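You operate a simulated robot arm through the tools that you are given. There is no shell and no other tool.

The job below is to be done with a simulated two-armed robot. You get a single attempt, and the scene is never put back.

## Task
Pick up the orange canister from the top of the grey side table with one hand, pass it to the other hand and put it on the deck of the dolly. Set down upright: canister.

It is judged by the outcome, as a careful person would: the job done as asked, and still so three seconds after it is handed in. It fails if anything else is knocked over, pushed out of place, dropped, spilled or broken.

## Robot
Two 7-joint arms with four-finger grippers on one trunk, on a base that moves. Base frame: it is fixed to the floor where the robot stands at the start and does not move with it; the origin is under the middle of the robot, x ahead of it, y to its left, z up; the surface under the hand at the start is at about z = 0.74. Lengths are in m, angles in degrees, forces in N, time in s.
The left shoulder is at the start at [0.04, 0.056, 1.158], the right one opposite. With the tool pointing down near the work surface each hand reaches from about 0.28 to 0.82 m from the robot's upright axis, wherever it stands, measured 20 degrees to its own side. Places, roughly: deck of the dolly [3.9, -1.8, 0.4]. Payload 3.67 kg a hand.
The TCP of each hand is the grasp point between the finger pads, 0.028 m short of the fingertips. In the tool frame z runs along the fingers and y along their closing line. The gripper opens to 0.112 m; its body begins 0.073 m behind the TCP.
Orientation is that of the tool frame in the base frame, as a unit quaternion [x, y, z, w]. With the fingers straight down and closing along the base's y, the tool's x points along the base's -x, its y along +y and its z along -z.

## Interface
- The arms move only by the tool send_rows. It takes "left_plan", "right_plan" or both (then of equal length, played together; a hand with none holds still); each is a list that holds one entry, the list of rows, each a list of 7 numbers: the shift along the tool's x, y, z in units of 400 mm (1.0 is 400 mm), then the turn, a rotation vector about the tool's x, y, z in units of 90 degrees (1.0 is 90 degrees), then the opening in per cent of the stroke, from 0 (shut) to 100 (fully open). In form: [[[dx, dy, dz, ax, ay, az, jaw], ...]]. A call has 1 to 20 rows; each row is the pose to reach, as a shift and turn from the pose commanded when the call began, along the tool's axes at that moment. A call with a number of a shift or a turn outside -1 to 1 is refused whole. Each row takes 0.2 s and may step no farther than 0.05 m and 8.6 degrees from the row before; otherwise, or with a gripper value out of range, the whole call is refused. A pose out of reach is approached as far as the arm can. The call stops where the force on the tool passes 40 N (or 10 N more than at its start, if that is more) or the arm is blocked; 0.2 s more then pass. The fingers move at their own pace (about 0.0724 m/s each) and stop on an object; they squeeze with about 31 N. The grip force told is the motor's: it shows also when the fingers shut on nothing. Time passes only in rows, and 0.2 s behind the last, so rows that repeat a pose let the fingers close. It gives the time, the measured TCP pose, the force on the tool (base axes), the opening and the grip force at its end, in the units of the frame above (readings bear some noise), with the torque about the TCP (base axes, N m) and any sound that the robot's microphone picked up.
- Cameras (640 x 400 px; columns grow to the right, rows downward): "scene" is now at [0.0961, -0.1684, 1.3594]; the picture's right is [-0.24, -0.96, -0.11], its down [-0.59, 0.23, -0.77] and it looks along [0.77, -0.12, -0.62] (base axes); focal length 280 px, centre (320, 200). "left" rides on the left gripper at [0.06, 0.018, -0.104] in its tool frame; the picture's right is [-0.29, 0.96, 0.00], its down [-0.80, -0.24, -0.55] and it looks along [-0.53, -0.16, 0.83] (tool axes); focal length 234 px, centre (320, 200). "right" rides on the right gripper at [0.06, -0.018, -0.104] in its tool frame; the picture's right is [0.29, 0.96, 0.00], its down [-0.80, 0.24, -0.55] and it looks along [-0.53, 0.16, 0.83] (tool axes); focal length 234 px, centre (320, 200). There is no depth. A picture from a camera that has moved, and an enlarged one, comes with that camera's place and axes in the base frame and with its lens.
- grab_frame(camera): a new picture of that camera. No time passes.
- move_column(by): moves the trunk up (or, below 0, down) by that many m; the arms and the scene camera ride with it, the base frame stays. It gives what a move gives, with no picture.
- drive_base(legs): drives the robot by 1 to 6 legs, each [ahead, left, turn to the left] in m, m and degrees, along the robot's own axes; the way and the turn of a leg run together, so that a leg with both is an arc; at most 1.5 m and 180 degrees a leg. The arms and the cameras ride along, it lands a little off, and it stops where it bumps. It gives what a move gives.
- aim_head(pan, tilt): turns the head with the scene camera to pan (to the left, within 86 degrees either way) and tilt (down, from -29 to 69), counted from straight ahead of the robot. It gives what a move gives.
- enlarge(camera, box): a new picture of the part [left, top, right, bottom] of that camera's present view, enlarged. No time passes.
- sign_off(): hands the job in; it is judged then, once.

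Nothing tells you exact positions but the pictures and the camera data. Unless the task says otherwise, let go and move clear before handing in.

The tools are called after "Emit:" by a JSON object that holds its "fn" and its "kwargs". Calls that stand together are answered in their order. send_rows: Moves the arms, as the interface text tells. Its arguments: {"type":"object","properties":{"left_plan":{"type":"array","items":{"type":"array","items":{"type":"array","items":{"type":"number"}}}},"right_plan":{"type":"array","items":{"type":"array","items":{"type":"array","items":{"type":"number"}}}}},"required":[]} The other tools are called the same way: move_column (by) moves the trunk up or down; drive_base (legs) drives the base; aim_head (pan, tilt) turns the head that bears the scene camera; grab_frame (camera) takes a picture; enlarge (camera, box) takes an enlarged picture of a part of a camera's view; sign_off () hands the job in.

At the start:

```text
t: 0.0
left_tcp_pos: [0.5413, 0.0394, 0.9577]
left_ee_rot: [0.045, 0.999, 0.001, 0.011]
left_ft_force: [-0.2, 0.7, -0.2]
left_moment: [-0.02, 0.01, 0.02]
left_finger_gap: 0.112
left_finger_force: 0.1
right_tcp_pos: [0.5507, -0.3824, 1.0608]
right_ee_rot: [0.004, 1.0, 0.013, 0.025]
right_ft_force: [0.0, 0.1, 0.2]
right_moment: [0.0, 0.01, 0.02]
right_finger_gap: 0.1118
right_finger_force: 0.1
trunk travel left (down, up): [-0.25, 0.264]
robot x, y, heading: [0.0071, -0.002, -1.4]
head pan, tilt (commanded): [-12.3, 37.9]
```

scene: 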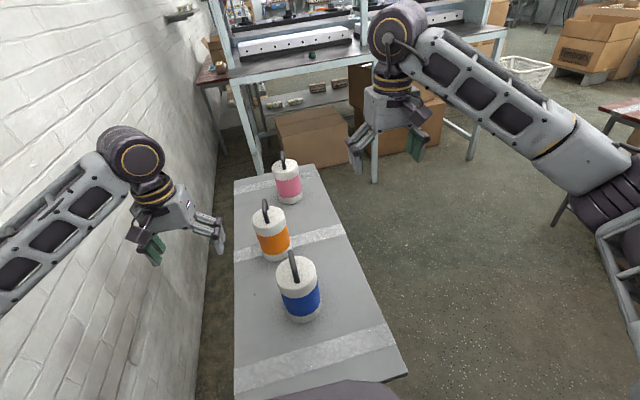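
right: 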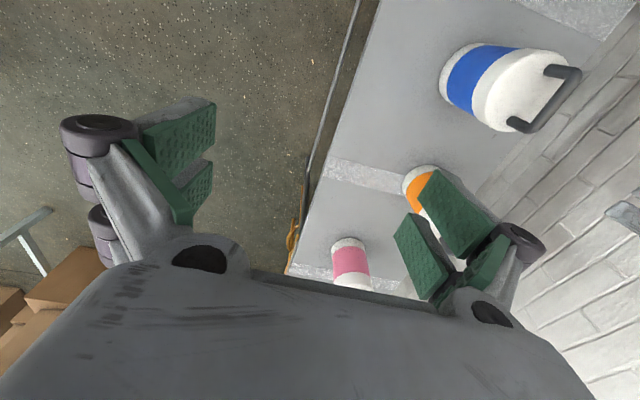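
left: 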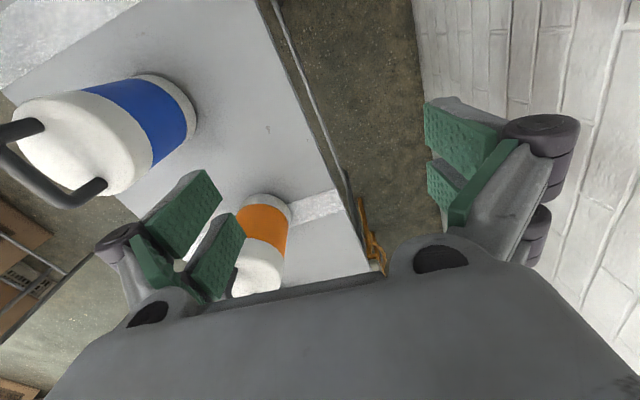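

The grey side table stands ahead, with three canisters in a row: blue near, orange in the middle, pink far. I take the orange one to be near [0.70, -0.11, 0.74], and I'll look closer before moving.

Emit:
{"fn": "enlarge", "kwargs": {"camera": "scene", "box": [220, 140, 380, 340]}}

Emit:
{"fn": "enlarge", "kwargs": {"camera": "left", "box": [180, 150, 360, 310]}}

Emit:
{"fn": "enlarge", "kwargs": {"camera": "right", "box": [300, 20, 620, 300]}}

```text
2.00 times, centred on (300, 240) of scene
camera zoom: at [0.0961, -0.1684, 1.3594], right [-0.24, -0.96, -0.11], down [-0.59, 0.23, -0.77], along [0.77, -0.12, -0.62], focal length 561 px, centre (360, 120)
```

zoom: 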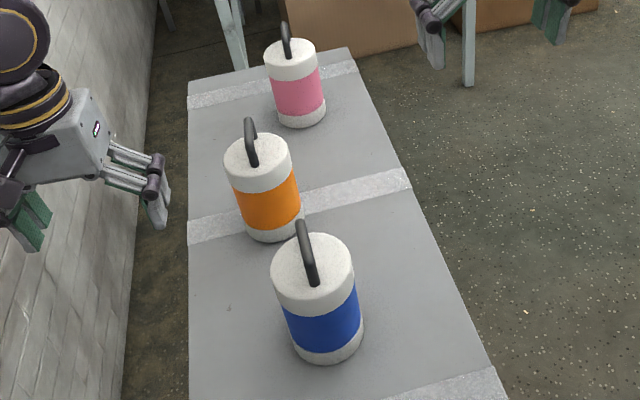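

```text
2.50 times, centred on (270, 230) of left
camera zoom: at [0.482, 0.0636, 1.0618], right [0.38, 0.93, 0.01], down [0.76, -0.31, 0.57], along [0.53, -0.21, -0.82], focal length 585 px, centre (445, 125)
```

zoom: 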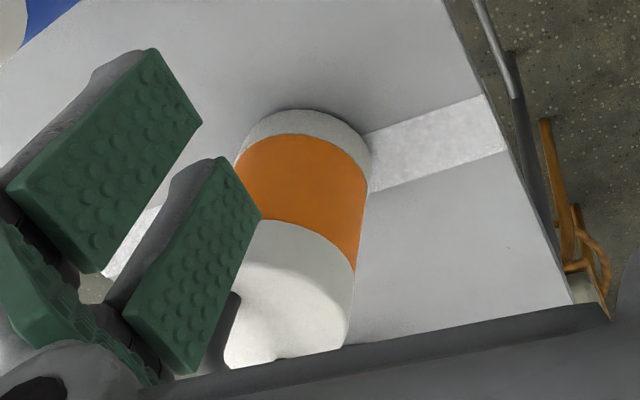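

```text
1.43 times, centred on (460, 160) of right
camera zoom: at [0.4863, -0.4032, 1.1599], right [-0.28, 0.96, 0.01], down [0.77, 0.22, 0.6], along [0.57, 0.18, -0.8], focal length 334 px, centre (120, 257)
```

zoom: 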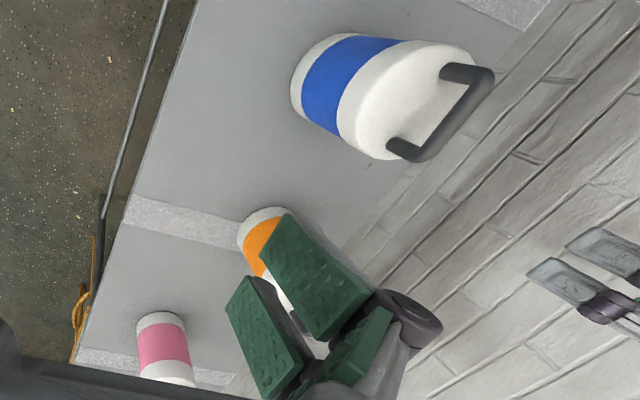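

The canister looks about 0.087 m wide and 0.14 m tall. On top it has an arch handle running roughly along x. Before planning the handover I'll find the dolly and see the way to it.

Emit:
{"fn": "aim_head", "kwargs": {"pan": -22, "tilt": 16}}

Emit:
{"fn": "grab_frame", "kwargs": {"camera": "scene"}}

Emit:
{"fn": "aim_head", "kwargs": {"pan": -70, "tilt": 30}}

Emit:
{"fn": "grab_frame", "kwargs": {"camera": "scene"}}

```text
t: 0.9
left_tcp_pos: [0.573, 0.0196, 0.9437]
left_ee_rot: [0.111, 0.992, -0.064, 0.016]
left_ft_force: [-0.2, -0.1, 0.3]
left_moment: [0.0, -0.03, 0.01]
left_finger_gap: 0.1121
left_finger_force: 0.0
right_tcp_pos: [0.5681, -0.3839, 1.0677]
right_ee_rot: [0.066, 0.997, -0.012, 0.048]
right_ft_force: [0.1, 0.0, -0.2]
right_moment: [-0.01, 0.02, 0.02]
right_finger_gap: 0.112
right_finger_force: 0.0
trunk travel left (down, up): [-0.25, 0.264]
robot x, y, heading: [0.0309, -0.0098, -6.1]
head pan, tilt (commanded): [-22.0, 16.0]
```

```text
taken
camera scene: at [0.1197, -0.2238, 1.3907], right [-0.47, -0.88, -0.11], down [-0.24, 0.25, -0.94], along [0.85, -0.41, -0.32], focal length 280 px, centre (320, 200)
```

scene: 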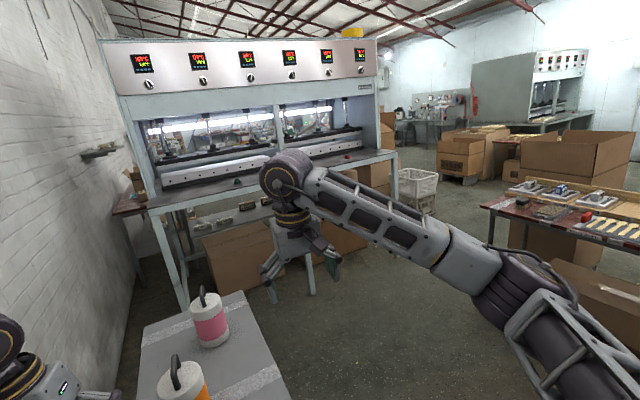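

```text
t: 2.0
left_tcp_pos: [0.5734, 0.0196, 0.9438]
left_ee_rot: [0.109, 0.992, -0.063, 0.016]
left_ft_force: [-0.7, 0.4, -1.4]
left_moment: [-0.02, 0.01, 0.0]
left_finger_gap: 0.1117
left_finger_force: 0.0
right_tcp_pos: [0.567, -0.3839, 1.0693]
right_ee_rot: [0.066, 0.997, -0.013, 0.046]
right_ft_force: [0.1, -0.2, 0.1]
right_moment: [0.02, -0.05, 0.03]
right_finger_gap: 0.1118
right_finger_force: 0.1
trunk travel left (down, up): [-0.25, 0.264]
robot x, y, heading: [0.0299, -0.0069, -6.0]
head pan, tilt (commanded): [-70.0, 30.0]
```

```text
taken
camera scene: at [0.059, -0.2644, 1.3624], right [-0.97, -0.24, -0.04], down [-0.11, 0.59, -0.8], along [0.21, -0.77, -0.6], focal length 280 px, centre (320, 200)
```

scene: 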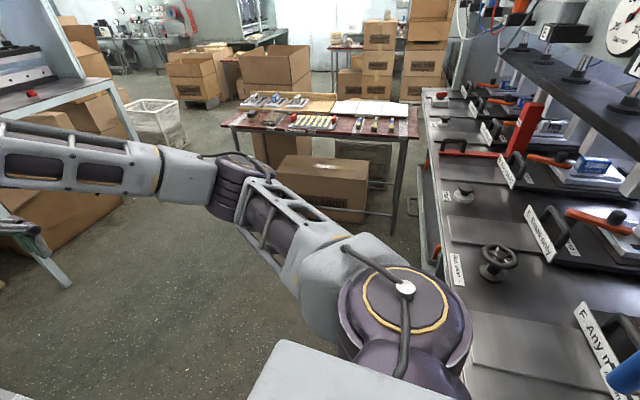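

The first head move let the robot settle a few centimetres and degrees off, so I'll work from fresh readings. The dolly's listed place seems to be hidden behind the large bench and the right arm, so I'll look around from other angles.

Emit:
{"fn": "aim_head", "kwargs": {"pan": -40, "tilt": 20}}

Emit:
{"fn": "grab_frame", "kwargs": {"camera": "scene"}}

Emit:
{"fn": "aim_head", "kwargs": {"pan": 0, "tilt": 45}}

Emit:
{"fn": "grab_frame", "kwargs": {"camera": "scene"}}

```text
t: 3.0
left_tcp_pos: [0.5726, 0.0195, 0.9433]
left_ee_rot: [0.11, 0.992, -0.064, 0.015]
left_ft_force: [-0.3, 0.3, 0.4]
left_moment: [0.0, -0.01, 0.01]
left_finger_gap: 0.1118
left_finger_force: 0.0
right_tcp_pos: [0.5659, -0.3837, 1.0684]
right_ee_rot: [0.066, 0.997, -0.012, 0.047]
right_ft_force: [0.1, -0.3, -1.1]
right_moment: [-0.02, -0.01, -0.02]
right_finger_gap: 0.1119
right_finger_force: 0.0
trunk travel left (down, up): [-0.25, 0.264]
robot x, y, heading: [0.0284, -0.0106, -6.3]
head pan, tilt (commanded): [-40.0, 20.0]
```

```text
taken
camera scene: at [0.1015, -0.2458, 1.3812], right [-0.72, -0.69, -0.09], down [-0.23, 0.36, -0.9], along [0.66, -0.63, -0.42], focal length 280 px, centre (320, 200)
```

scene: 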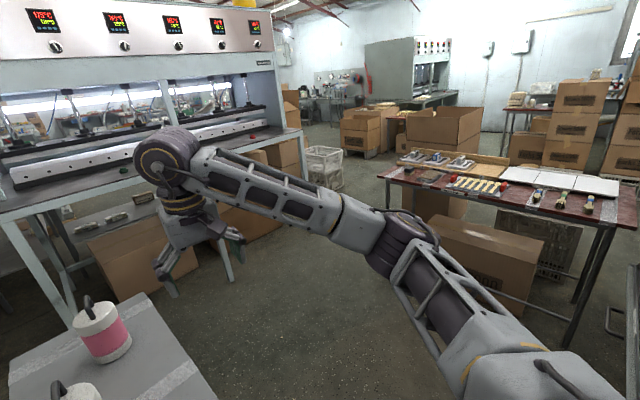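

```text
t: 4.0
left_tcp_pos: [0.5727, 0.0204, 0.9439]
left_ee_rot: [0.11, 0.992, -0.064, 0.016]
left_ft_force: [0.5, -0.2, -0.3]
left_moment: [-0.01, 0.02, 0.0]
left_finger_gap: 0.1119
left_finger_force: 0.2
right_tcp_pos: [0.567, -0.3832, 1.0672]
right_ee_rot: [0.065, 0.997, -0.012, 0.047]
right_ft_force: [0.8, -0.2, -0.2]
right_moment: [0.0, 0.01, 0.01]
right_finger_gap: 0.1118
right_finger_force: 0.1
trunk travel left (down, up): [-0.25, 0.264]
robot x, y, heading: [0.0318, -0.0098, -5.8]
head pan, tilt (commanded): [0.0, 45.0]
```

```text
taken
camera scene: at [0.118, -0.1829, 1.3503], right [-0.11, -0.99, -0.12], down [-0.7, 0.16, -0.7], along [0.71, 0.01, -0.7], focal length 280 px, centre (320, 200)
```

scene: 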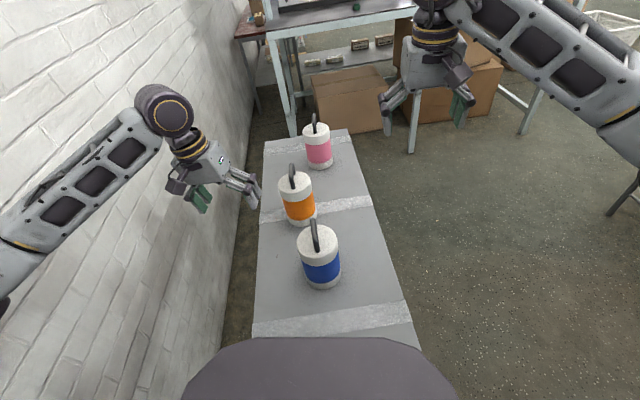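

The orange canister's base works out at about [0.69, -0.115, 0.74]. I'll zoom in on its handle and on the bench area, where the dolly should be behind.

Emit:
{"fn": "enlarge", "kwargs": {"camera": "scene", "box": [240, 110, 370, 300]}}

Emit:
{"fn": "grab_frame", "kwargs": {"camera": "left"}}

Emit:
{"fn": "grab_frame", "kwargs": {"camera": "right"}}

```text
2.11 times, centred on (305, 205) of scene
camera zoom: at [0.118, -0.1829, 1.3503], right [-0.11, -0.99, -0.12], down [-0.7, 0.16, -0.7], along [0.71, 0.01, -0.7], focal length 591 px, centre (352, 190)
```

zoom: 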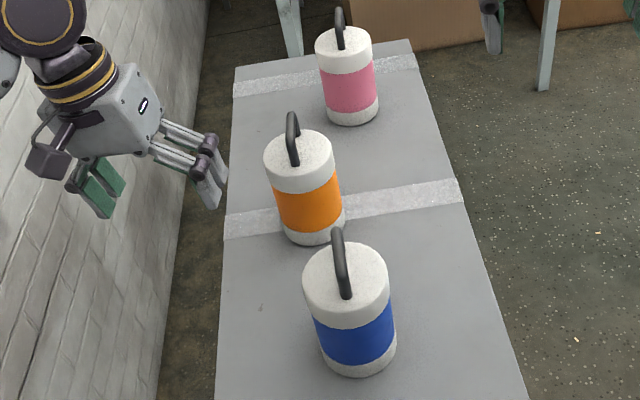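

```text
taken
camera left: at [0.5168, 0.0627, 1.0432], right [0.49, 0.86, -0.1], down [0.72, -0.33, 0.61], along [0.5, -0.38, -0.78], focal length 234 px, centre (320, 200)
```

left: 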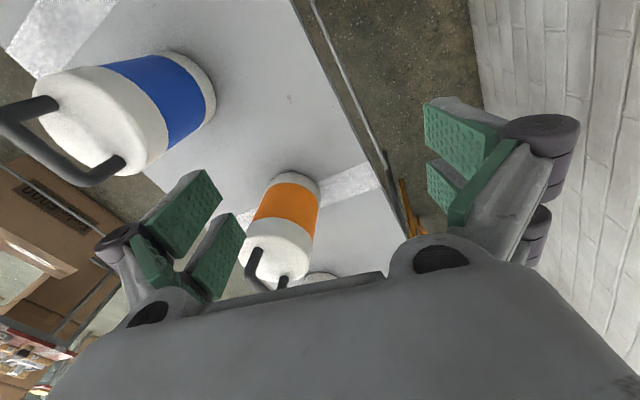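

```text
taken
camera right: at [0.4972, -0.3907, 1.1663], right [-0.16, 0.99, -0.04], down [0.77, 0.15, 0.62], along [0.62, 0.06, -0.78], focal length 234 px, centre (320, 200)
```

right: 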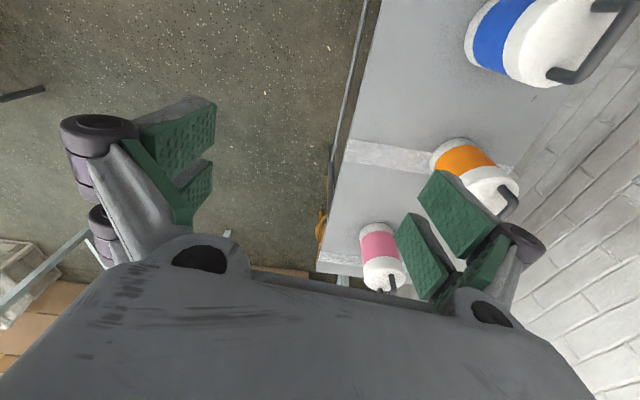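

I'll zoom tightly on the orange handle from the scene camera and the right camera to measure its direction and height.

Emit:
{"fn": "enlarge", "kwargs": {"camera": "scene", "box": [270, 155, 330, 235]}}

Emit:
{"fn": "enlarge", "kwargs": {"camera": "right", "box": [420, 130, 540, 230]}}

Emit:
{"fn": "enlarge", "kwargs": {"camera": "left", "box": [220, 160, 350, 300]}}

```text
5.00 times, centred on (300, 195) of scene
camera zoom: at [0.118, -0.1829, 1.3503], right [-0.11, -0.99, -0.12], down [-0.7, 0.16, -0.7], along [0.71, 0.01, -0.7], focal length 1403 px, centre (420, 225)
```

zoom: 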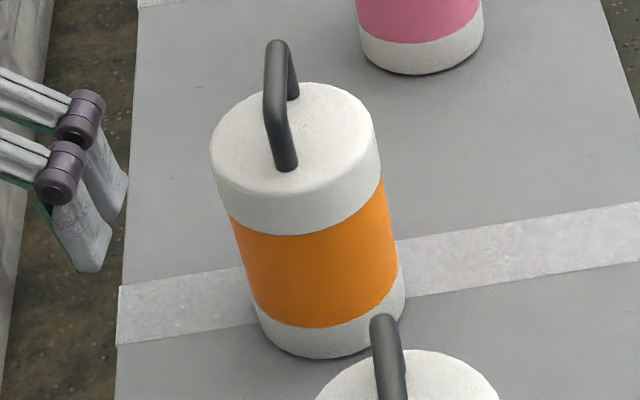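

```text
4.00 times, centred on (480, 180) of right
camera zoom: at [0.4972, -0.3907, 1.1663], right [-0.16, 0.99, -0.04], down [0.77, 0.15, 0.62], along [0.62, 0.06, -0.78], focal length 937 px, centre (-320, 280)
```

zoom: 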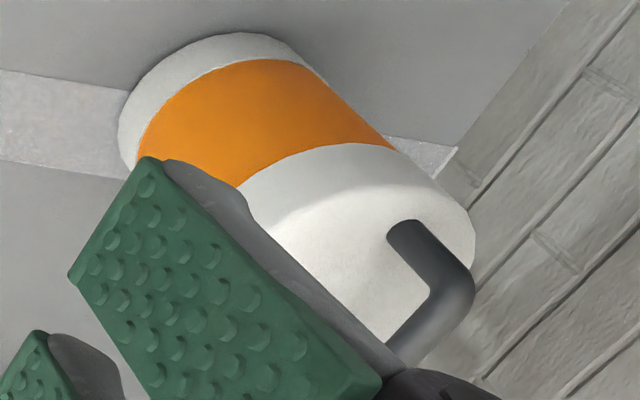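

```text
2.86 times, centred on (285, 230) of left
camera zoom: at [0.5168, 0.0627, 1.0432], right [0.49, 0.86, -0.1], down [0.72, -0.33, 0.61], along [0.5, -0.38, -0.78], focal length 669 px, centre (420, 114)
```

zoom: 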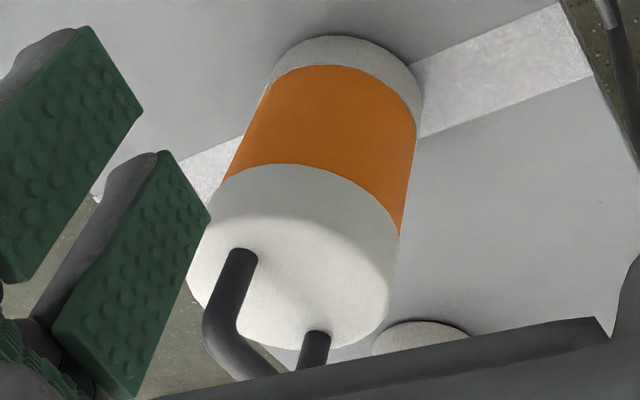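

The handle's crossbar sits at about [0.69, -0.117, 0.90] and is aligned at about -5.5° from x, with the lid at about z 0.875. I'll lift the left hand, bring it above the handle pointing straight down, and move the right hand aside.

Emit:
{"fn": "send_rows", "kwargs": {"left_plan": [[[-0.004, -0.011, -0.087, 0, 0, 0, 100], [-0.008, -0.0215, -0.1735, 0, 0, 0, 100], [-0.081, -0.0747, -0.1635, -0.0161, 0.0049, -0.0158, 100], [-0.1538, -0.1279, -0.1535, -0.0322, 0.0097, -0.0316, 100], [-0.2267, -0.1811, -0.1435, -0.0483, 0.0146, -0.0475, 100], [-0.2996, -0.2343, -0.1335, -0.0644, 0.0194, -0.0633, 100], [-0.3725, -0.2875, -0.1235, -0.0805, 0.0243, -0.0791, 100]]], "right_plan": [[[-0.0046, -0.0354, 0.0011, 0, 0, 0, 100], [-0.0093, -0.0709, 0.0021, 0, 0, 0, 100], [-0.0139, -0.1063, 0.0032, 0, 0, 0, 100], [-0.0186, -0.1417, 0.0043, 0, 0, 0, 100], [-0.0232, -0.1771, 0.0054, 0, 0, 0, 100], [-0.0279, -0.2126, 0.0064, 0, 0, 0, 100], [-0.0325, -0.248, 0.0075, 0, 0, 0, 100]]]}}

Emit:
{"fn": "grab_frame", "kwargs": {"camera": "scene"}}

Emit:
{"fn": "grab_frame", "kwargs": {"camera": "left"}}

Emit:
{"fn": "grab_frame", "kwargs": {"camera": "right"}}

```text
t: 4.4
left_tcp_pos: [0.5924, 0.0289, 0.9569]
left_ee_rot: [0.121, 0.984, -0.129, 0.028]
left_ft_force: [-0.4, 5.4, 1.6]
left_moment: [-0.41, -0.05, 0.0]
left_finger_gap: 0.1118
left_finger_force: 0.0
right_tcp_pos: [0.5906, -0.3901, 1.0622]
right_ee_rot: [0.13, 0.99, -0.045, 0.039]
right_ft_force: [2.0, -3.4, -3.2]
right_moment: [0.22, 0.23, -0.02]
right_finger_gap: 0.1116
right_finger_force: 0.0
trunk travel left (down, up): [-0.25, 0.264]
robot x, y, heading: [0.0272, -0.0125, -7.1]
head pan, tilt (commanded): [0.0, 45.0]
stopped in row 1 (left hand): the arm was blocked; the commanded pose is now the measured one
```

```text
taken
camera scene: at [0.1313, -0.2246, 1.346], right [-0.12, -0.98, -0.15], down [-0.7, 0.19, -0.69], along [0.7, 0.02, -0.71], focal length 280 px, centre (320, 200)
```

scene: 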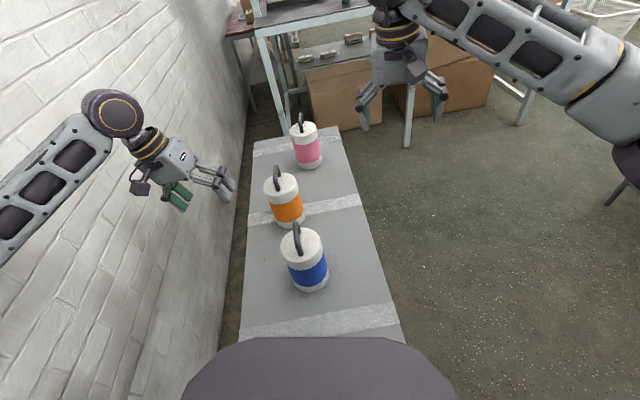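

```text
taken
camera left: at [0.5367, 0.0852, 1.0482], right [0.51, 0.83, -0.21], down [0.7, -0.26, 0.66], along [0.5, -0.49, -0.72], focal length 234 px, centre (320, 200)
```

left: 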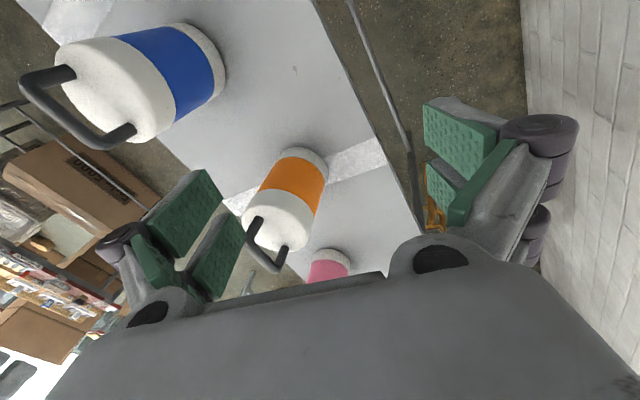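

```text
taken
camera right: at [0.5231, -0.3812, 1.1603], right [-0.03, 0.99, -0.1], down [0.79, 0.08, 0.6], along [0.61, -0.06, -0.79], focal length 234 px, centre (320, 200)
```

right: 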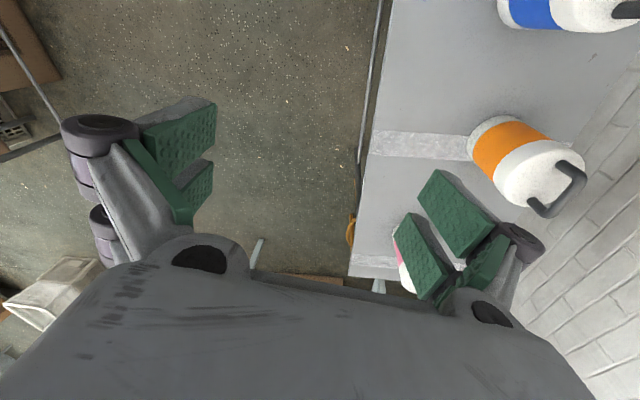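

The left arm stopped at once. The lean and heading shift suggest its elbow is pressing on the wall to the left. I'll look left at the elbow, and right and behind for the bench there, before shifting the base.

Emit:
{"fn": "aim_head", "kwargs": {"pan": 60, "tilt": 45}}

Emit:
{"fn": "grab_frame", "kwargs": {"camera": "scene"}}

Emit:
{"fn": "aim_head", "kwargs": {"pan": -86, "tilt": 55}}

Emit:
{"fn": "grab_frame", "kwargs": {"camera": "scene"}}

Emit:
{"fn": "aim_head", "kwargs": {"pan": -45, "tilt": 60}}

Emit:
{"fn": "grab_frame", "kwargs": {"camera": "scene"}}

```text
t: 5.7
left_tcp_pos: [0.5839, 0.0265, 0.9618]
left_ee_rot: [0.123, 0.983, -0.132, 0.027]
left_ft_force: [-0.2, 0.7, -0.1]
left_moment: [0.03, -0.02, 0.04]
left_finger_gap: 0.112
left_finger_force: 0.2
right_tcp_pos: [0.5834, -0.3915, 1.0697]
right_ee_rot: [0.132, 0.989, -0.048, 0.046]
right_ft_force: [0.5, 0.0, -0.3]
right_moment: [-0.02, 0.02, 0.02]
right_finger_gap: 0.112
right_finger_force: 0.0
trunk travel left (down, up): [-0.25, 0.264]
robot x, y, heading: [0.0305, -0.014, -7.0]
head pan, tilt (commanded): [60.0, 45.0]
```

```text
taken
camera scene: at [0.0896, -0.1489, 1.3595], right [0.8, -0.6, -0.08], down [-0.42, -0.45, -0.79], along [0.43, 0.66, -0.61], focal length 280 px, centre (320, 200)
```

scene: 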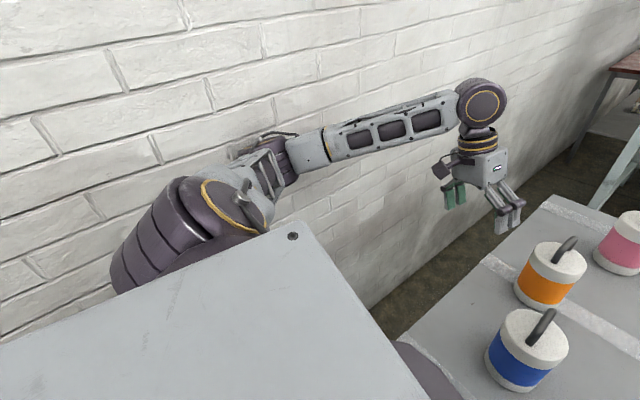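

```text
t: 8.0
left_tcp_pos: [0.5837, 0.0262, 0.9621]
left_ee_rot: [0.122, 0.983, -0.132, 0.028]
left_ft_force: [0.0, -0.1, 0.0]
left_moment: [0.01, -0.02, 0.05]
left_finger_gap: 0.112
left_finger_force: 0.0
right_tcp_pos: [0.5836, -0.3921, 1.0704]
right_ee_rot: [0.133, 0.989, -0.049, 0.046]
right_ft_force: [0.0, 0.0, -0.5]
right_moment: [-0.01, 0.03, 0.01]
right_finger_gap: 0.1119
right_finger_force: 0.0
trunk travel left (down, up): [-0.25, 0.264]
robot x, y, heading: [0.0325, -0.0169, -7.0]
head pan, tilt (commanded): [-85.9, 55.0]
```

```text
taken
camera scene: at [0.0359, -0.2821, 1.3256], right [-1.0, 0.05, 0.0], down [0.05, 0.89, -0.45], along [-0.02, -0.44, -0.9], focal length 280 px, centre (320, 200)
```

scene: 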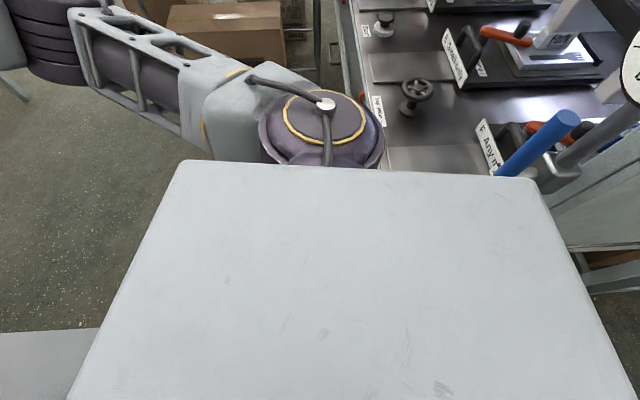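

```text
t: 9.1
left_tcp_pos: [0.5838, 0.0259, 0.9632]
left_ee_rot: [0.123, 0.983, -0.132, 0.029]
left_ft_force: [-0.3, -0.7, 0.4]
left_moment: [0.02, 0.0, -0.01]
left_finger_gap: 0.1122
left_finger_force: 0.1
right_tcp_pos: [0.5828, -0.392, 1.0703]
right_ee_rot: [0.133, 0.989, -0.048, 0.047]
right_ft_force: [-0.2, 0.6, 0.1]
right_moment: [0.02, 0.02, 0.01]
right_finger_gap: 0.1117
right_finger_force: 0.1
trunk travel left (down, up): [-0.25, 0.264]
robot x, y, heading: [0.0309, -0.0121, -7.0]
head pan, tilt (commanded): [-45.0, 60.0]
```

```text
taken
camera scene: at [0.0803, -0.2621, 1.3228], right [-0.79, -0.61, -0.1], down [-0.53, 0.75, -0.4], along [0.31, -0.26, -0.91], focal length 280 px, centre (320, 200)
```

scene: 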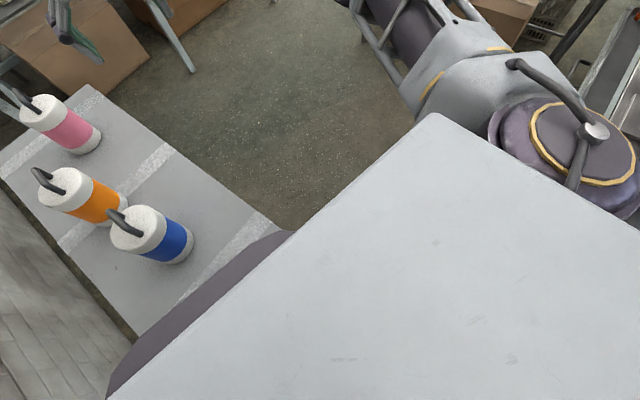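

The left elbow is indeed against the wall at y≈0.42, and the whole robot leans to the right because of it. I'll ease the base a little to the right, away from the wall, and check how it settles.

Emit:
{"fn": "drive_base", "kwargs": {"legs": [[0, -0.05, 0]]}}

Emit:
{"fn": "aim_head", "kwargs": {"pan": 0, "tilt": 45}}

Emit:
{"fn": "grab_frame", "kwargs": {"camera": "scene"}}

```text
t: 9.8
left_tcp_pos: [0.655, 0.1409, 1.01]
left_ee_rot: [0.032, 0.967, -0.22, 0.126]
left_ft_force: [9.0, -10.9, -4.3]
left_moment: [0.74, 0.66, -0.12]
left_finger_gap: 0.1114
left_finger_force: 0.2
right_tcp_pos: [0.6276, -0.3819, 1.0718]
right_ee_rot: [0.309, 0.94, -0.118, 0.082]
right_ft_force: [-0.8, -1.8, 0.0]
right_moment: [0.12, -0.03, 0.03]
right_finger_gap: 0.1117
right_finger_force: 0.1
trunk travel left (down, up): [-0.25, 0.264]
robot x, y, heading: [0.0307, -0.0237, -8.9]
head pan, tilt (commanded): [-45.0, 60.0]
stopped in leg 1: the robot was blocked; the commanded pose is now the measured one
```

```text
t: 10.9
left_tcp_pos: [0.6511, 0.1418, 1.0144]
left_ee_rot: [0.034, 0.967, -0.219, 0.129]
left_ft_force: [-0.7, 0.2, 1.3]
left_moment: [0.01, 0.02, -0.03]
left_finger_gap: 0.1118
left_finger_force: 0.0
right_tcp_pos: [0.622, -0.386, 1.0738]
right_ee_rot: [0.311, 0.939, -0.118, 0.084]
right_ft_force: [-0.6, 0.2, -0.6]
right_moment: [-0.02, -0.02, 0.0]
right_finger_gap: 0.112
right_finger_force: 0.0
trunk travel left (down, up): [-0.25, 0.264]
robot x, y, heading: [0.0295, -0.0216, -8.9]
head pan, tilt (commanded): [0.0, 45.0]
```

```text
taken
camera scene: at [0.1088, -0.2764, 1.3471], right [-0.15, -0.97, -0.18], down [-0.69, 0.24, -0.69], along [0.71, 0.02, -0.7], focal length 280 px, centre (320, 200)
```

scene: 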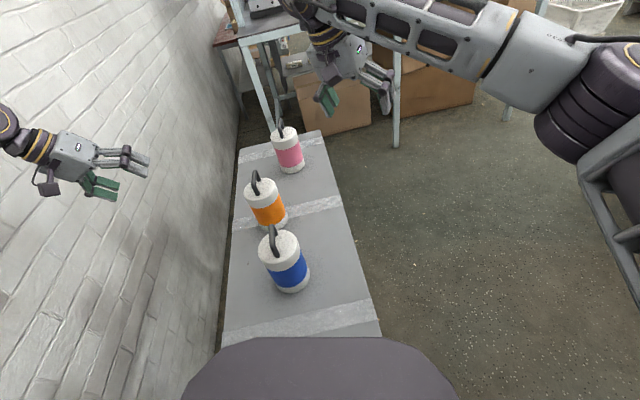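

Driving right was blocked after about 1 cm and the arms shifted oddly, so something is still wedged. I'll look at the left elbow and the robot's right side again before moving anything.

Emit:
{"fn": "aim_head", "kwargs": {"pan": 60, "tilt": 35}}

Emit:
{"fn": "grab_frame", "kwargs": {"camera": "scene"}}

Emit:
{"fn": "aim_head", "kwargs": {"pan": -86, "tilt": 40}}

Emit:
{"fn": "grab_frame", "kwargs": {"camera": "scene"}}

Emit:
{"fn": "grab_frame", "kwargs": {"camera": "left"}}

Emit:
{"fn": "grab_frame", "kwargs": {"camera": "right"}}

```text
t: 12.2
left_tcp_pos: [0.6502, 0.1396, 1.0151]
left_ee_rot: [0.034, 0.967, -0.219, 0.129]
left_ft_force: [-0.1, -0.1, 1.0]
left_moment: [-0.01, -0.03, -0.02]
left_finger_gap: 0.1118
left_finger_force: 0.0
right_tcp_pos: [0.6207, -0.3851, 1.0739]
right_ee_rot: [0.311, 0.939, -0.117, 0.084]
right_ft_force: [-0.3, 0.2, -0.3]
right_moment: [-0.02, -0.03, 0.0]
right_finger_gap: 0.1121
right_finger_force: 0.1
trunk travel left (down, up): [-0.25, 0.264]
robot x, y, heading: [0.0328, -0.0229, -8.8]
head pan, tilt (commanded): [60.0, 35.0]
```

```text
taken
camera scene: at [0.0829, -0.1992, 1.3758], right [0.78, -0.62, -0.1], down [-0.35, -0.29, -0.89], along [0.52, 0.73, -0.44], focal length 280 px, centre (320, 200)
```

scene: 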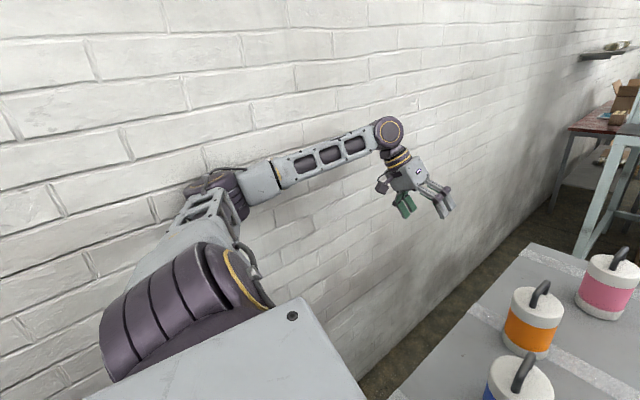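

```text
t: 14.5
left_tcp_pos: [0.6509, 0.1405, 1.0143]
left_ee_rot: [0.035, 0.967, -0.219, 0.13]
left_ft_force: [-0.5, -0.4, 0.1]
left_moment: [0.01, -0.02, -0.02]
left_finger_gap: 0.112
left_finger_force: 0.0
right_tcp_pos: [0.62, -0.3855, 1.0727]
right_ee_rot: [0.312, 0.939, -0.118, 0.085]
right_ft_force: [-0.1, -0.3, 1.0]
right_moment: [0.02, 0.0, 0.01]
right_finger_gap: 0.1122
right_finger_force: 0.0
trunk travel left (down, up): [-0.25, 0.264]
robot x, y, heading: [0.0321, -0.027, -9.0]
head pan, tilt (commanded): [-85.9, 40.0]
```

```text
taken
camera scene: at [0.02, -0.3484, 1.3401], right [-1.0, 0.08, 0.0], down [0.07, 0.77, -0.64], along [-0.05, -0.64, -0.77], focal length 280 px, centre (320, 200)
```

scene: 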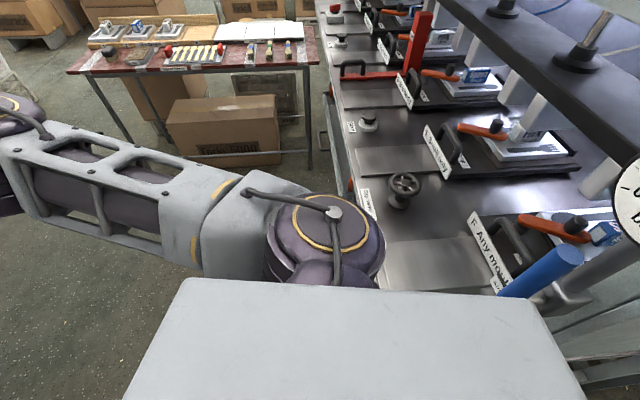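

```text
taken
camera left: at [0.5706, 0.2014, 1.0838], right [0.4, 0.86, -0.32], down [0.61, 0.01, 0.79], along [0.69, -0.51, -0.52], focal length 234 px, centre (320, 200)
```

left: 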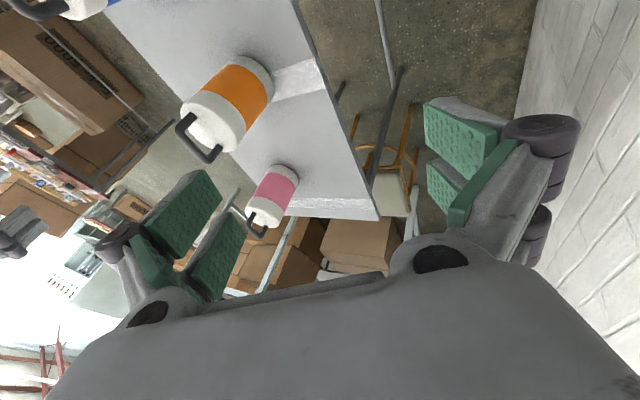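

```text
taken
camera right: at [0.5542, -0.3372, 1.1628], right [0.35, 0.91, -0.23], down [0.73, -0.11, 0.68], along [0.59, -0.4, -0.7], focal length 234 px, centre (320, 200)
```

right: 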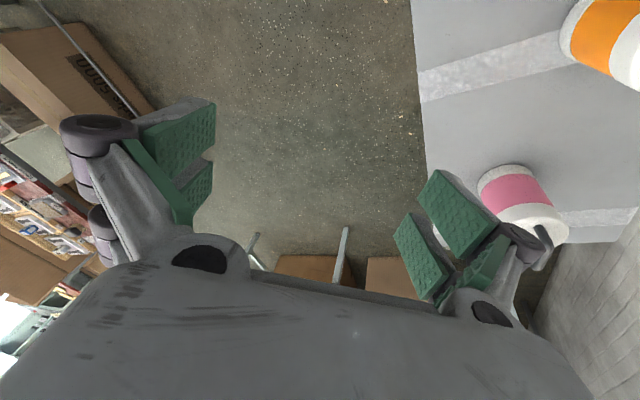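

The left elbow sits at about [0.23, 0.36, 1.17], touching the wall. Straightening the left arm forward and to the right should pull it off, so I'll try that in small steps.

Emit:
{"fn": "send_rows", "kwargs": {"left_plan": [[[-0.0221, -0.0593, 0.0206, 0, 0, 0, 100], [-0.0443, -0.1185, 0.0413, 0, 0, 0, 100], [-0.0664, -0.1778, 0.0619, 0, 0, 0, 100], [-0.0885, -0.237, 0.0825, 0, 0, 0, 100]]]}}

Emit:
{"fn": "grab_frame", "kwargs": {"camera": "scene"}}

```text
t: 14.8
left_tcp_pos: [0.6677, 0.2024, 1.0382]
left_ee_rot: [-0.004, 0.948, -0.266, 0.174]
left_ft_force: [0.7, 1.0, -0.7]
left_moment: [-0.08, 0.02, -0.08]
left_finger_gap: 0.1117
left_finger_force: 0.1
right_tcp_pos: [0.6342, -0.363, 1.0743]
right_ee_rot: [0.363, 0.91, -0.164, 0.115]
right_ft_force: [2.3, -4.1, 0.6]
right_moment: [0.33, 0.15, -0.08]
right_finger_gap: 0.1119
right_finger_force: 0.0
trunk travel left (down, up): [-0.25, 0.264]
robot x, y, heading: [0.03, -0.0265, -9.0]
head pan, tilt (commanded): [-85.9, 40.0]
stopped in row 1 (left hand): the arm was blocked; the commanded pose is now the measured one
```

```text
taken
camera scene: at [0.0137, -0.3537, 1.341], right [-1.0, 0.09, -0.01], down [0.07, 0.77, -0.64], along [-0.05, -0.64, -0.77], focal length 280 px, centre (320, 200)
```

scene: 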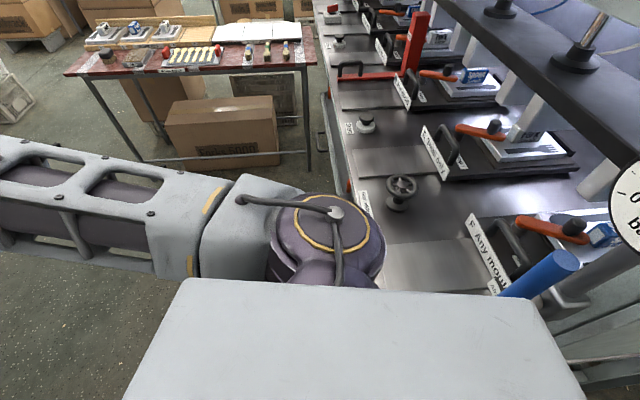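

Both arms drifted again without a matching command, so I won't push further until I understand the contact. I'll look at the left arm and the rear-left side.

Emit:
{"fn": "aim_head", "kwargs": {"pan": 86, "tilt": 30}}

Emit:
{"fn": "grab_frame", "kwargs": {"camera": "scene"}}

Emit:
{"fn": "aim_head", "kwargs": {"pan": 55, "tilt": 35}}

Emit:
{"fn": "grab_frame", "kwargs": {"camera": "scene"}}

Emit:
{"fn": "aim_head", "kwargs": {"pan": -40, "tilt": 25}}

Emit:
{"fn": "grab_frame", "kwargs": {"camera": "scene"}}

```text
t: 17.4
left_tcp_pos: [0.6665, 0.1985, 1.0392]
left_ee_rot: [-0.002, 0.948, -0.267, 0.174]
left_ft_force: [0.6, -0.1, 0.7]
left_moment: [0.01, 0.02, 0.01]
left_finger_gap: 0.1118
left_finger_force: 0.1
right_tcp_pos: [0.6282, -0.3637, 1.0762]
right_ee_rot: [0.362, 0.91, -0.163, 0.116]
right_ft_force: [0.7, 0.4, 0.0]
right_moment: [0.02, 0.0, 0.01]
right_finger_gap: 0.112
right_finger_force: 0.0
trunk travel left (down, up): [-0.25, 0.264]
robot x, y, heading: [0.0307, -0.0279, -9.5]
head pan, tilt (commanded): [85.9, 30.0]
```

```text
taken
camera scene: at [0.0357, -0.1855, 1.387], right [0.97, -0.23, -0.02], down [-0.09, -0.32, -0.94], along [0.21, 0.92, -0.34], focal length 280 px, centre (320, 200)
```

scene: 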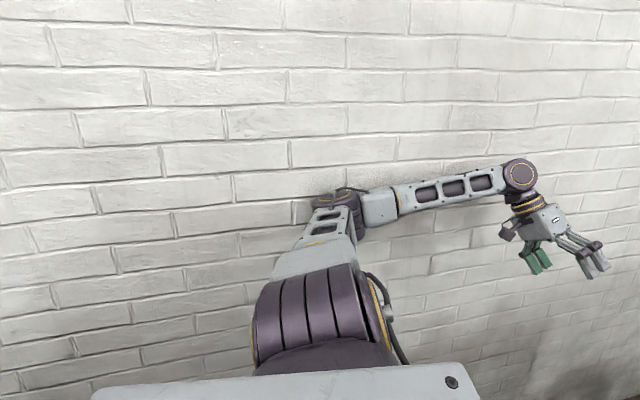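

```text
t: 18.4
left_tcp_pos: [0.6649, 0.1973, 1.0396]
left_ee_rot: [-0.001, 0.948, -0.268, 0.174]
left_ft_force: [-0.2, -0.9, -0.2]
left_moment: [0.02, 0.03, -0.02]
left_finger_gap: 0.112
left_finger_force: 0.1
right_tcp_pos: [0.6277, -0.3633, 1.0763]
right_ee_rot: [0.363, 0.91, -0.163, 0.116]
right_ft_force: [-0.5, 1.0, -0.6]
right_moment: [0.02, -0.02, 0.02]
right_finger_gap: 0.1119
right_finger_force: 0.0
trunk travel left (down, up): [-0.25, 0.264]
robot x, y, heading: [0.0318, -0.0234, -9.6]
head pan, tilt (commanded): [55.0, 35.0]
```

```text
taken
camera scene: at [0.0763, -0.2088, 1.376], right [0.72, -0.69, -0.11], down [-0.38, -0.26, -0.89], along [0.59, 0.68, -0.44], focal length 280 px, centre (320, 200)
```

scene: 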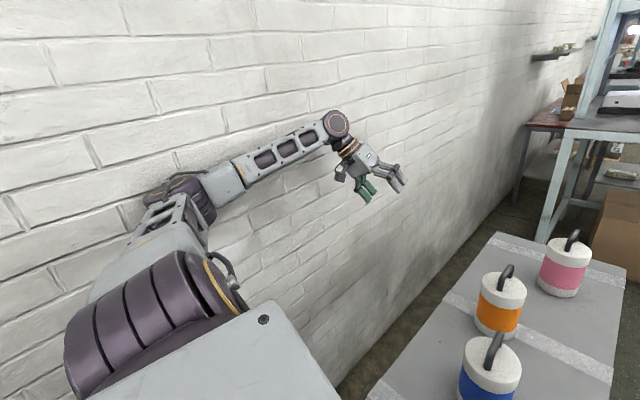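

```text
t: 20.1
left_tcp_pos: [0.6665, 0.1969, 1.0387]
left_ee_rot: [-0.001, 0.948, -0.268, 0.174]
left_ft_force: [-1.4, -0.8, -0.8]
left_moment: [-0.03, 0.01, 0.02]
left_finger_gap: 0.1121
left_finger_force: 0.0
right_tcp_pos: [0.6285, -0.3632, 1.0758]
right_ee_rot: [0.362, 0.91, -0.162, 0.117]
right_ft_force: [0.3, -0.1, 0.7]
right_moment: [0.02, -0.01, 0.0]
right_finger_gap: 0.1119
right_finger_force: 0.0
trunk travel left (down, up): [-0.25, 0.264]
robot x, y, heading: [0.0279, -0.0258, -9.5]
head pan, tilt (commanded): [-40.0, 25.0]
```

```text
taken
camera scene: at [0.0744, -0.3423, 1.3677], right [-0.76, -0.64, -0.14], down [-0.25, 0.48, -0.84], along [0.6, -0.6, -0.52], focal length 280 px, centre (320, 200)
```

scene: 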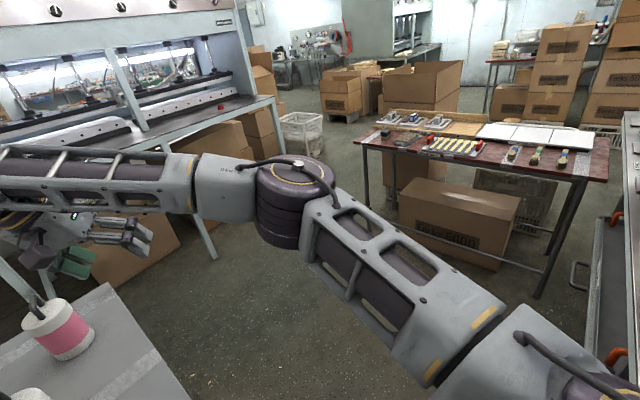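

The left elbow is clearly pressed against the wall and the robot is leaning away from it. As a test I'll send a single zero-move row and see whether the arms hold or drift.

Emit:
{"fn": "send_rows", "kwargs": {"right_plan": [[[0, 0, 0, 0, 0, 0, 100]]]}}

Emit:
{"fn": "grab_frame", "kwargs": {"camera": "scene"}}

```text
t: 20.4
left_tcp_pos: [0.6351, 0.1969, 0.9785]
left_ee_rot: [0.004, 0.914, -0.391, 0.107]
left_ft_force: [1.2, 0.6, 0.4]
left_moment: [-0.02, 0.04, -0.05]
left_finger_gap: 0.1114
left_finger_force: 0.0
right_tcp_pos: [0.6337, -0.3368, 1.067]
right_ee_rot: [0.373, 0.89, -0.217, 0.148]
right_ft_force: [0.7, -2.5, 0.0]
right_moment: [0.24, 0.07, 0.0]
right_finger_gap: 0.1119
right_finger_force: 0.1
trunk travel left (down, up): [-0.25, 0.264]
robot x, y, heading: [0.0307, -0.0335, -9.9]
head pan, tilt (commanded): [-40.0, 25.0]
stopped in row 1 (left hand): the arm was blocked; the commanded pose is now the measured one
```

```text
taken
camera scene: at [0.0649, -0.3423, 1.3679], right [-0.76, -0.63, -0.14], down [-0.24, 0.48, -0.84], along [0.6, -0.61, -0.52], focal length 280 px, centre (320, 200)
```

scene: 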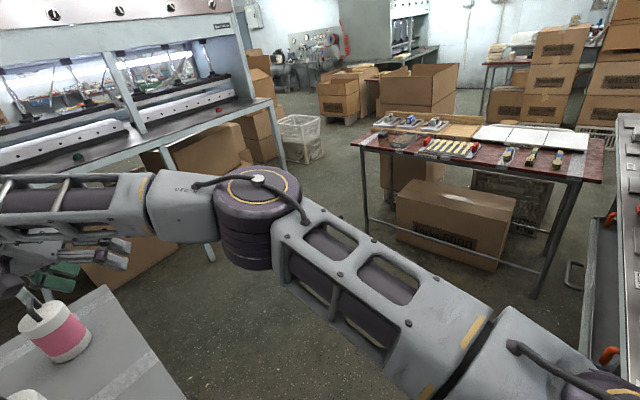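

Even a zero row makes the arms creep, so the contact and the lean have to be cleared first. I'll raise the trunk for clearance over the canisters, then check.

Emit:
{"fn": "move_column", "kwargs": {"by": 0.12}}

Emit:
{"fn": "aim_head", "kwargs": {"pan": 20, "tilt": 35}}

Emit:
{"fn": "grab_frame", "kwargs": {"camera": "scene"}}

```text
t: 20.8
left_tcp_pos: [0.6459, 0.1706, 0.9395]
left_ee_rot: [0.087, 0.859, -0.5, 0.067]
left_ft_force: [-4.0, -8.2, 8.8]
left_moment: [0.9, -0.16, 0.25]
left_finger_gap: 0.1115
left_finger_force: 0.2
right_tcp_pos: [0.6488, -0.2775, 1.0419]
right_ee_rot: [0.338, 0.878, -0.296, 0.165]
right_ft_force: [0.9, 10.5, -2.9]
right_moment: [-0.89, -0.03, -0.1]
right_finger_gap: 0.112
right_finger_force: 0.1
trunk travel left (down, up): [-0.251, 0.263]
robot x, y, heading: [0.032, -0.0396, -10.4]
head pan, tilt (commanded): [-40.0, 25.0]
stopped: the arm was blocked; the commanded pose is now the measured one
```

```text
t: 22.1
left_tcp_pos: [0.6483, 0.18, 0.9229]
left_ee_rot: [0.072, 0.87, -0.484, 0.056]
left_ft_force: [0.7, -0.7, -0.5]
left_moment: [0.01, 0.01, 0.02]
left_finger_gap: 0.1119
left_finger_force: 0.0
right_tcp_pos: [0.6499, -0.2898, 1.0482]
right_ee_rot: [0.354, 0.878, -0.28, 0.159]
right_ft_force: [0.5, -0.1, 0.3]
right_moment: [-0.01, 0.03, 0.01]
right_finger_gap: 0.112
right_finger_force: 0.0
trunk travel left (down, up): [-0.251, 0.263]
robot x, y, heading: [0.0305, -0.0404, -11.2]
head pan, tilt (commanded): [20.0, 35.0]
```

```text
taken
camera scene: at [0.1069, -0.2196, 1.3691], right [0.15, -0.98, -0.14], down [-0.55, 0.03, -0.84], along [0.82, 0.2, -0.53], focal length 280 px, centre (320, 200)
```

scene: 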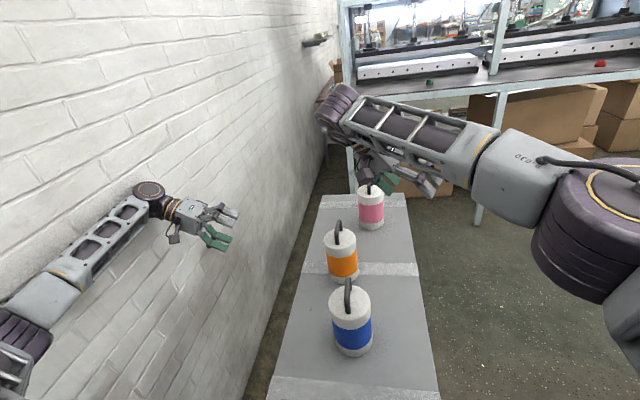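

The trunk didn't rise, and every command is cut short by the left-arm contact. Backing away moves both hands off the canisters and slides the elbow along the wall, so I'll try a short reverse.

Emit:
{"fn": "drive_base", "kwargs": {"legs": [[-0.12, 0, 0]]}}

Emit:
{"fn": "grab_frame", "kwargs": {"camera": "scene"}}

```text
t: 22.8
left_tcp_pos: [0.6628, 0.1675, 0.8905]
left_ee_rot: [0.261, 0.769, -0.583, 0.017]
left_ft_force: [3.4, 0.3, -4.5]
left_moment: [-0.34, 0.18, -0.3]
left_finger_gap: 0.1121
left_finger_force: 0.0
right_tcp_pos: [0.6489, -0.2314, 1.0041]
right_ee_rot: [0.301, 0.85, -0.404, 0.156]
right_ft_force: [-0.4, 1.5, 0.7]
right_moment: [-0.03, -0.03, -0.02]
right_finger_gap: 0.1117
right_finger_force: 0.0
trunk travel left (down, up): [-0.251, 0.263]
robot x, y, heading: [0.0298, -0.0552, -15.5]
head pan, tilt (commanded): [20.0, 35.0]
stopped in leg 1: the robot was blocked; the commanded pose is now the measured one
```

```text
taken
camera scene: at [0.1063, -0.1346, 1.3666], right [0.08, -0.99, -0.06], down [-0.55, 0.0, -0.83], along [0.83, 0.1, -0.55], focal length 280 px, centre (320, 200)
```

scene: 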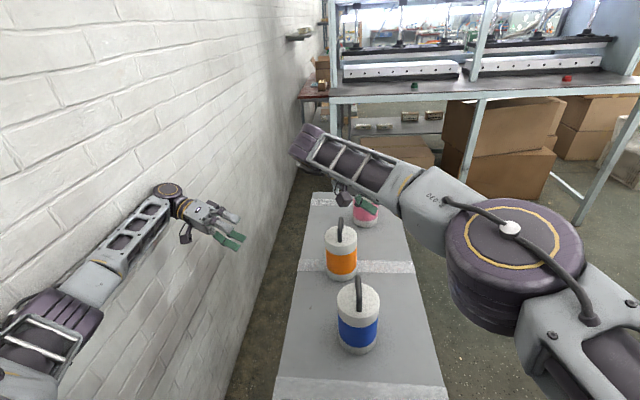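

That helped: the lean dropped to about 4° as the robot turned off the wall. The right hand has sunk, though, so I'll command both hands upward and see whether the arms respond now.

Emit:
{"fn": "send_rows", "kwargs": {"left_plan": [[[-0.033, -0.089, -0.032, 0, 0, 0, 100], [-0.066, -0.178, -0.064, 0, 0, 0, 100], [-0.099, -0.267, -0.096, 0, 0, 0, 100]]], "right_plan": [[[-0.053, -0.103, -0.027, 0, 0, 0, 100], [-0.106, -0.206, -0.054, 0, 0, 0, 100], [-0.159, -0.309, -0.081, 0, 0, 0, 100]]]}}

Emit:
{"fn": "grab_frame", "kwargs": {"camera": "scene"}}

```text
t: 23.1
left_tcp_pos: [0.6891, 0.1646, 0.8647]
left_ee_rot: [0.268, 0.747, -0.608, 0.001]
left_ft_force: [1.8, 8.9, -2.2]
left_moment: [-0.61, 0.27, 0.15]
left_finger_gap: 0.112
left_finger_force: 0.0
right_tcp_pos: [0.6571, -0.2799, 1.0045]
right_ee_rot: [0.35, 0.82, -0.436, 0.122]
right_ft_force: [3.0, 3.5, 0.1]
right_moment: [-0.21, 0.15, -0.21]
right_finger_gap: 0.1113
right_finger_force: 0.1
trunk travel left (down, up): [-0.251, 0.263]
robot x, y, heading: [0.0306, -0.0622, -18.0]
head pan, tilt (commanded): [20.0, 35.0]
stopped in row 1 (left hand): the arm was blocked; the commanded pose is now the measured one
```

```text
taken
camera scene: at [0.1219, -0.1124, 1.3621], right [0.04, -1.0, -0.03], down [-0.56, 0.01, -0.83], along [0.83, 0.05, -0.56], focal length 280 px, centre (320, 200)
```

scene: 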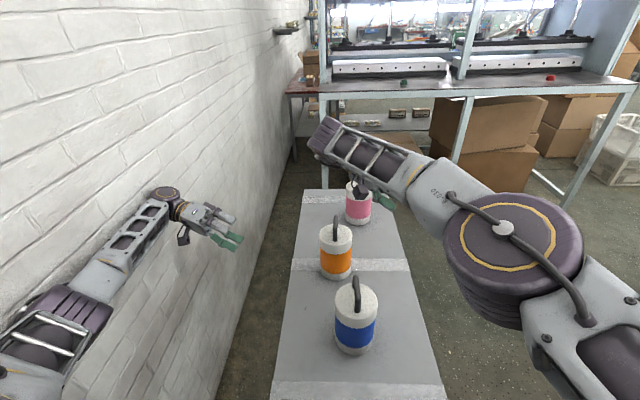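

The lean is nearly gone at about 2°, with heading about -18°. Now I'll try to slide the base right and slightly back, to take the elbow clear of the wall.

Emit:
{"fn": "drive_base", "kwargs": {"legs": [[-0.05, -0.12, 0]]}}

Emit:
{"fn": "grab_frame", "kwargs": {"camera": "scene"}}

```text
t: 23.9
left_tcp_pos: [0.7008, 0.1599, 0.8508]
left_ee_rot: [0.257, 0.74, -0.622, -0.006]
left_ft_force: [-0.5, 0.1, 0.4]
left_moment: [0.04, -0.01, -0.04]
left_finger_gap: 0.112
left_finger_force: 0.0
right_tcp_pos: [0.6633, -0.2717, 1.0176]
right_ee_rot: [0.372, 0.81, -0.434, 0.13]
right_ft_force: [-0.4, 1.5, 0.1]
right_moment: [0.02, 0.01, 0.04]
right_finger_gap: 0.112
right_finger_force: 0.1
trunk travel left (down, up): [-0.251, 0.263]
robot x, y, heading: [0.033, -0.0694, -19.1]
head pan, tilt (commanded): [20.0, 35.0]
stopped in leg 1: the robot was blocked; the commanded pose is now the measured one
```

```text
taken
camera scene: at [0.1344, -0.089, 1.3598], right [0.02, -1.0, -0.01], down [-0.57, 0.0, -0.82], along [0.82, 0.02, -0.57], focal length 280 px, centre (320, 200)
```

scene: 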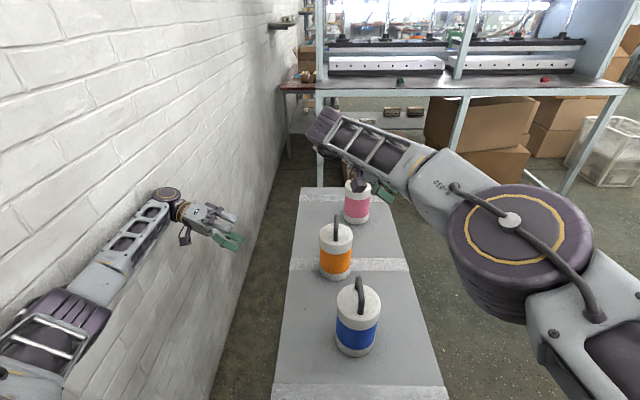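

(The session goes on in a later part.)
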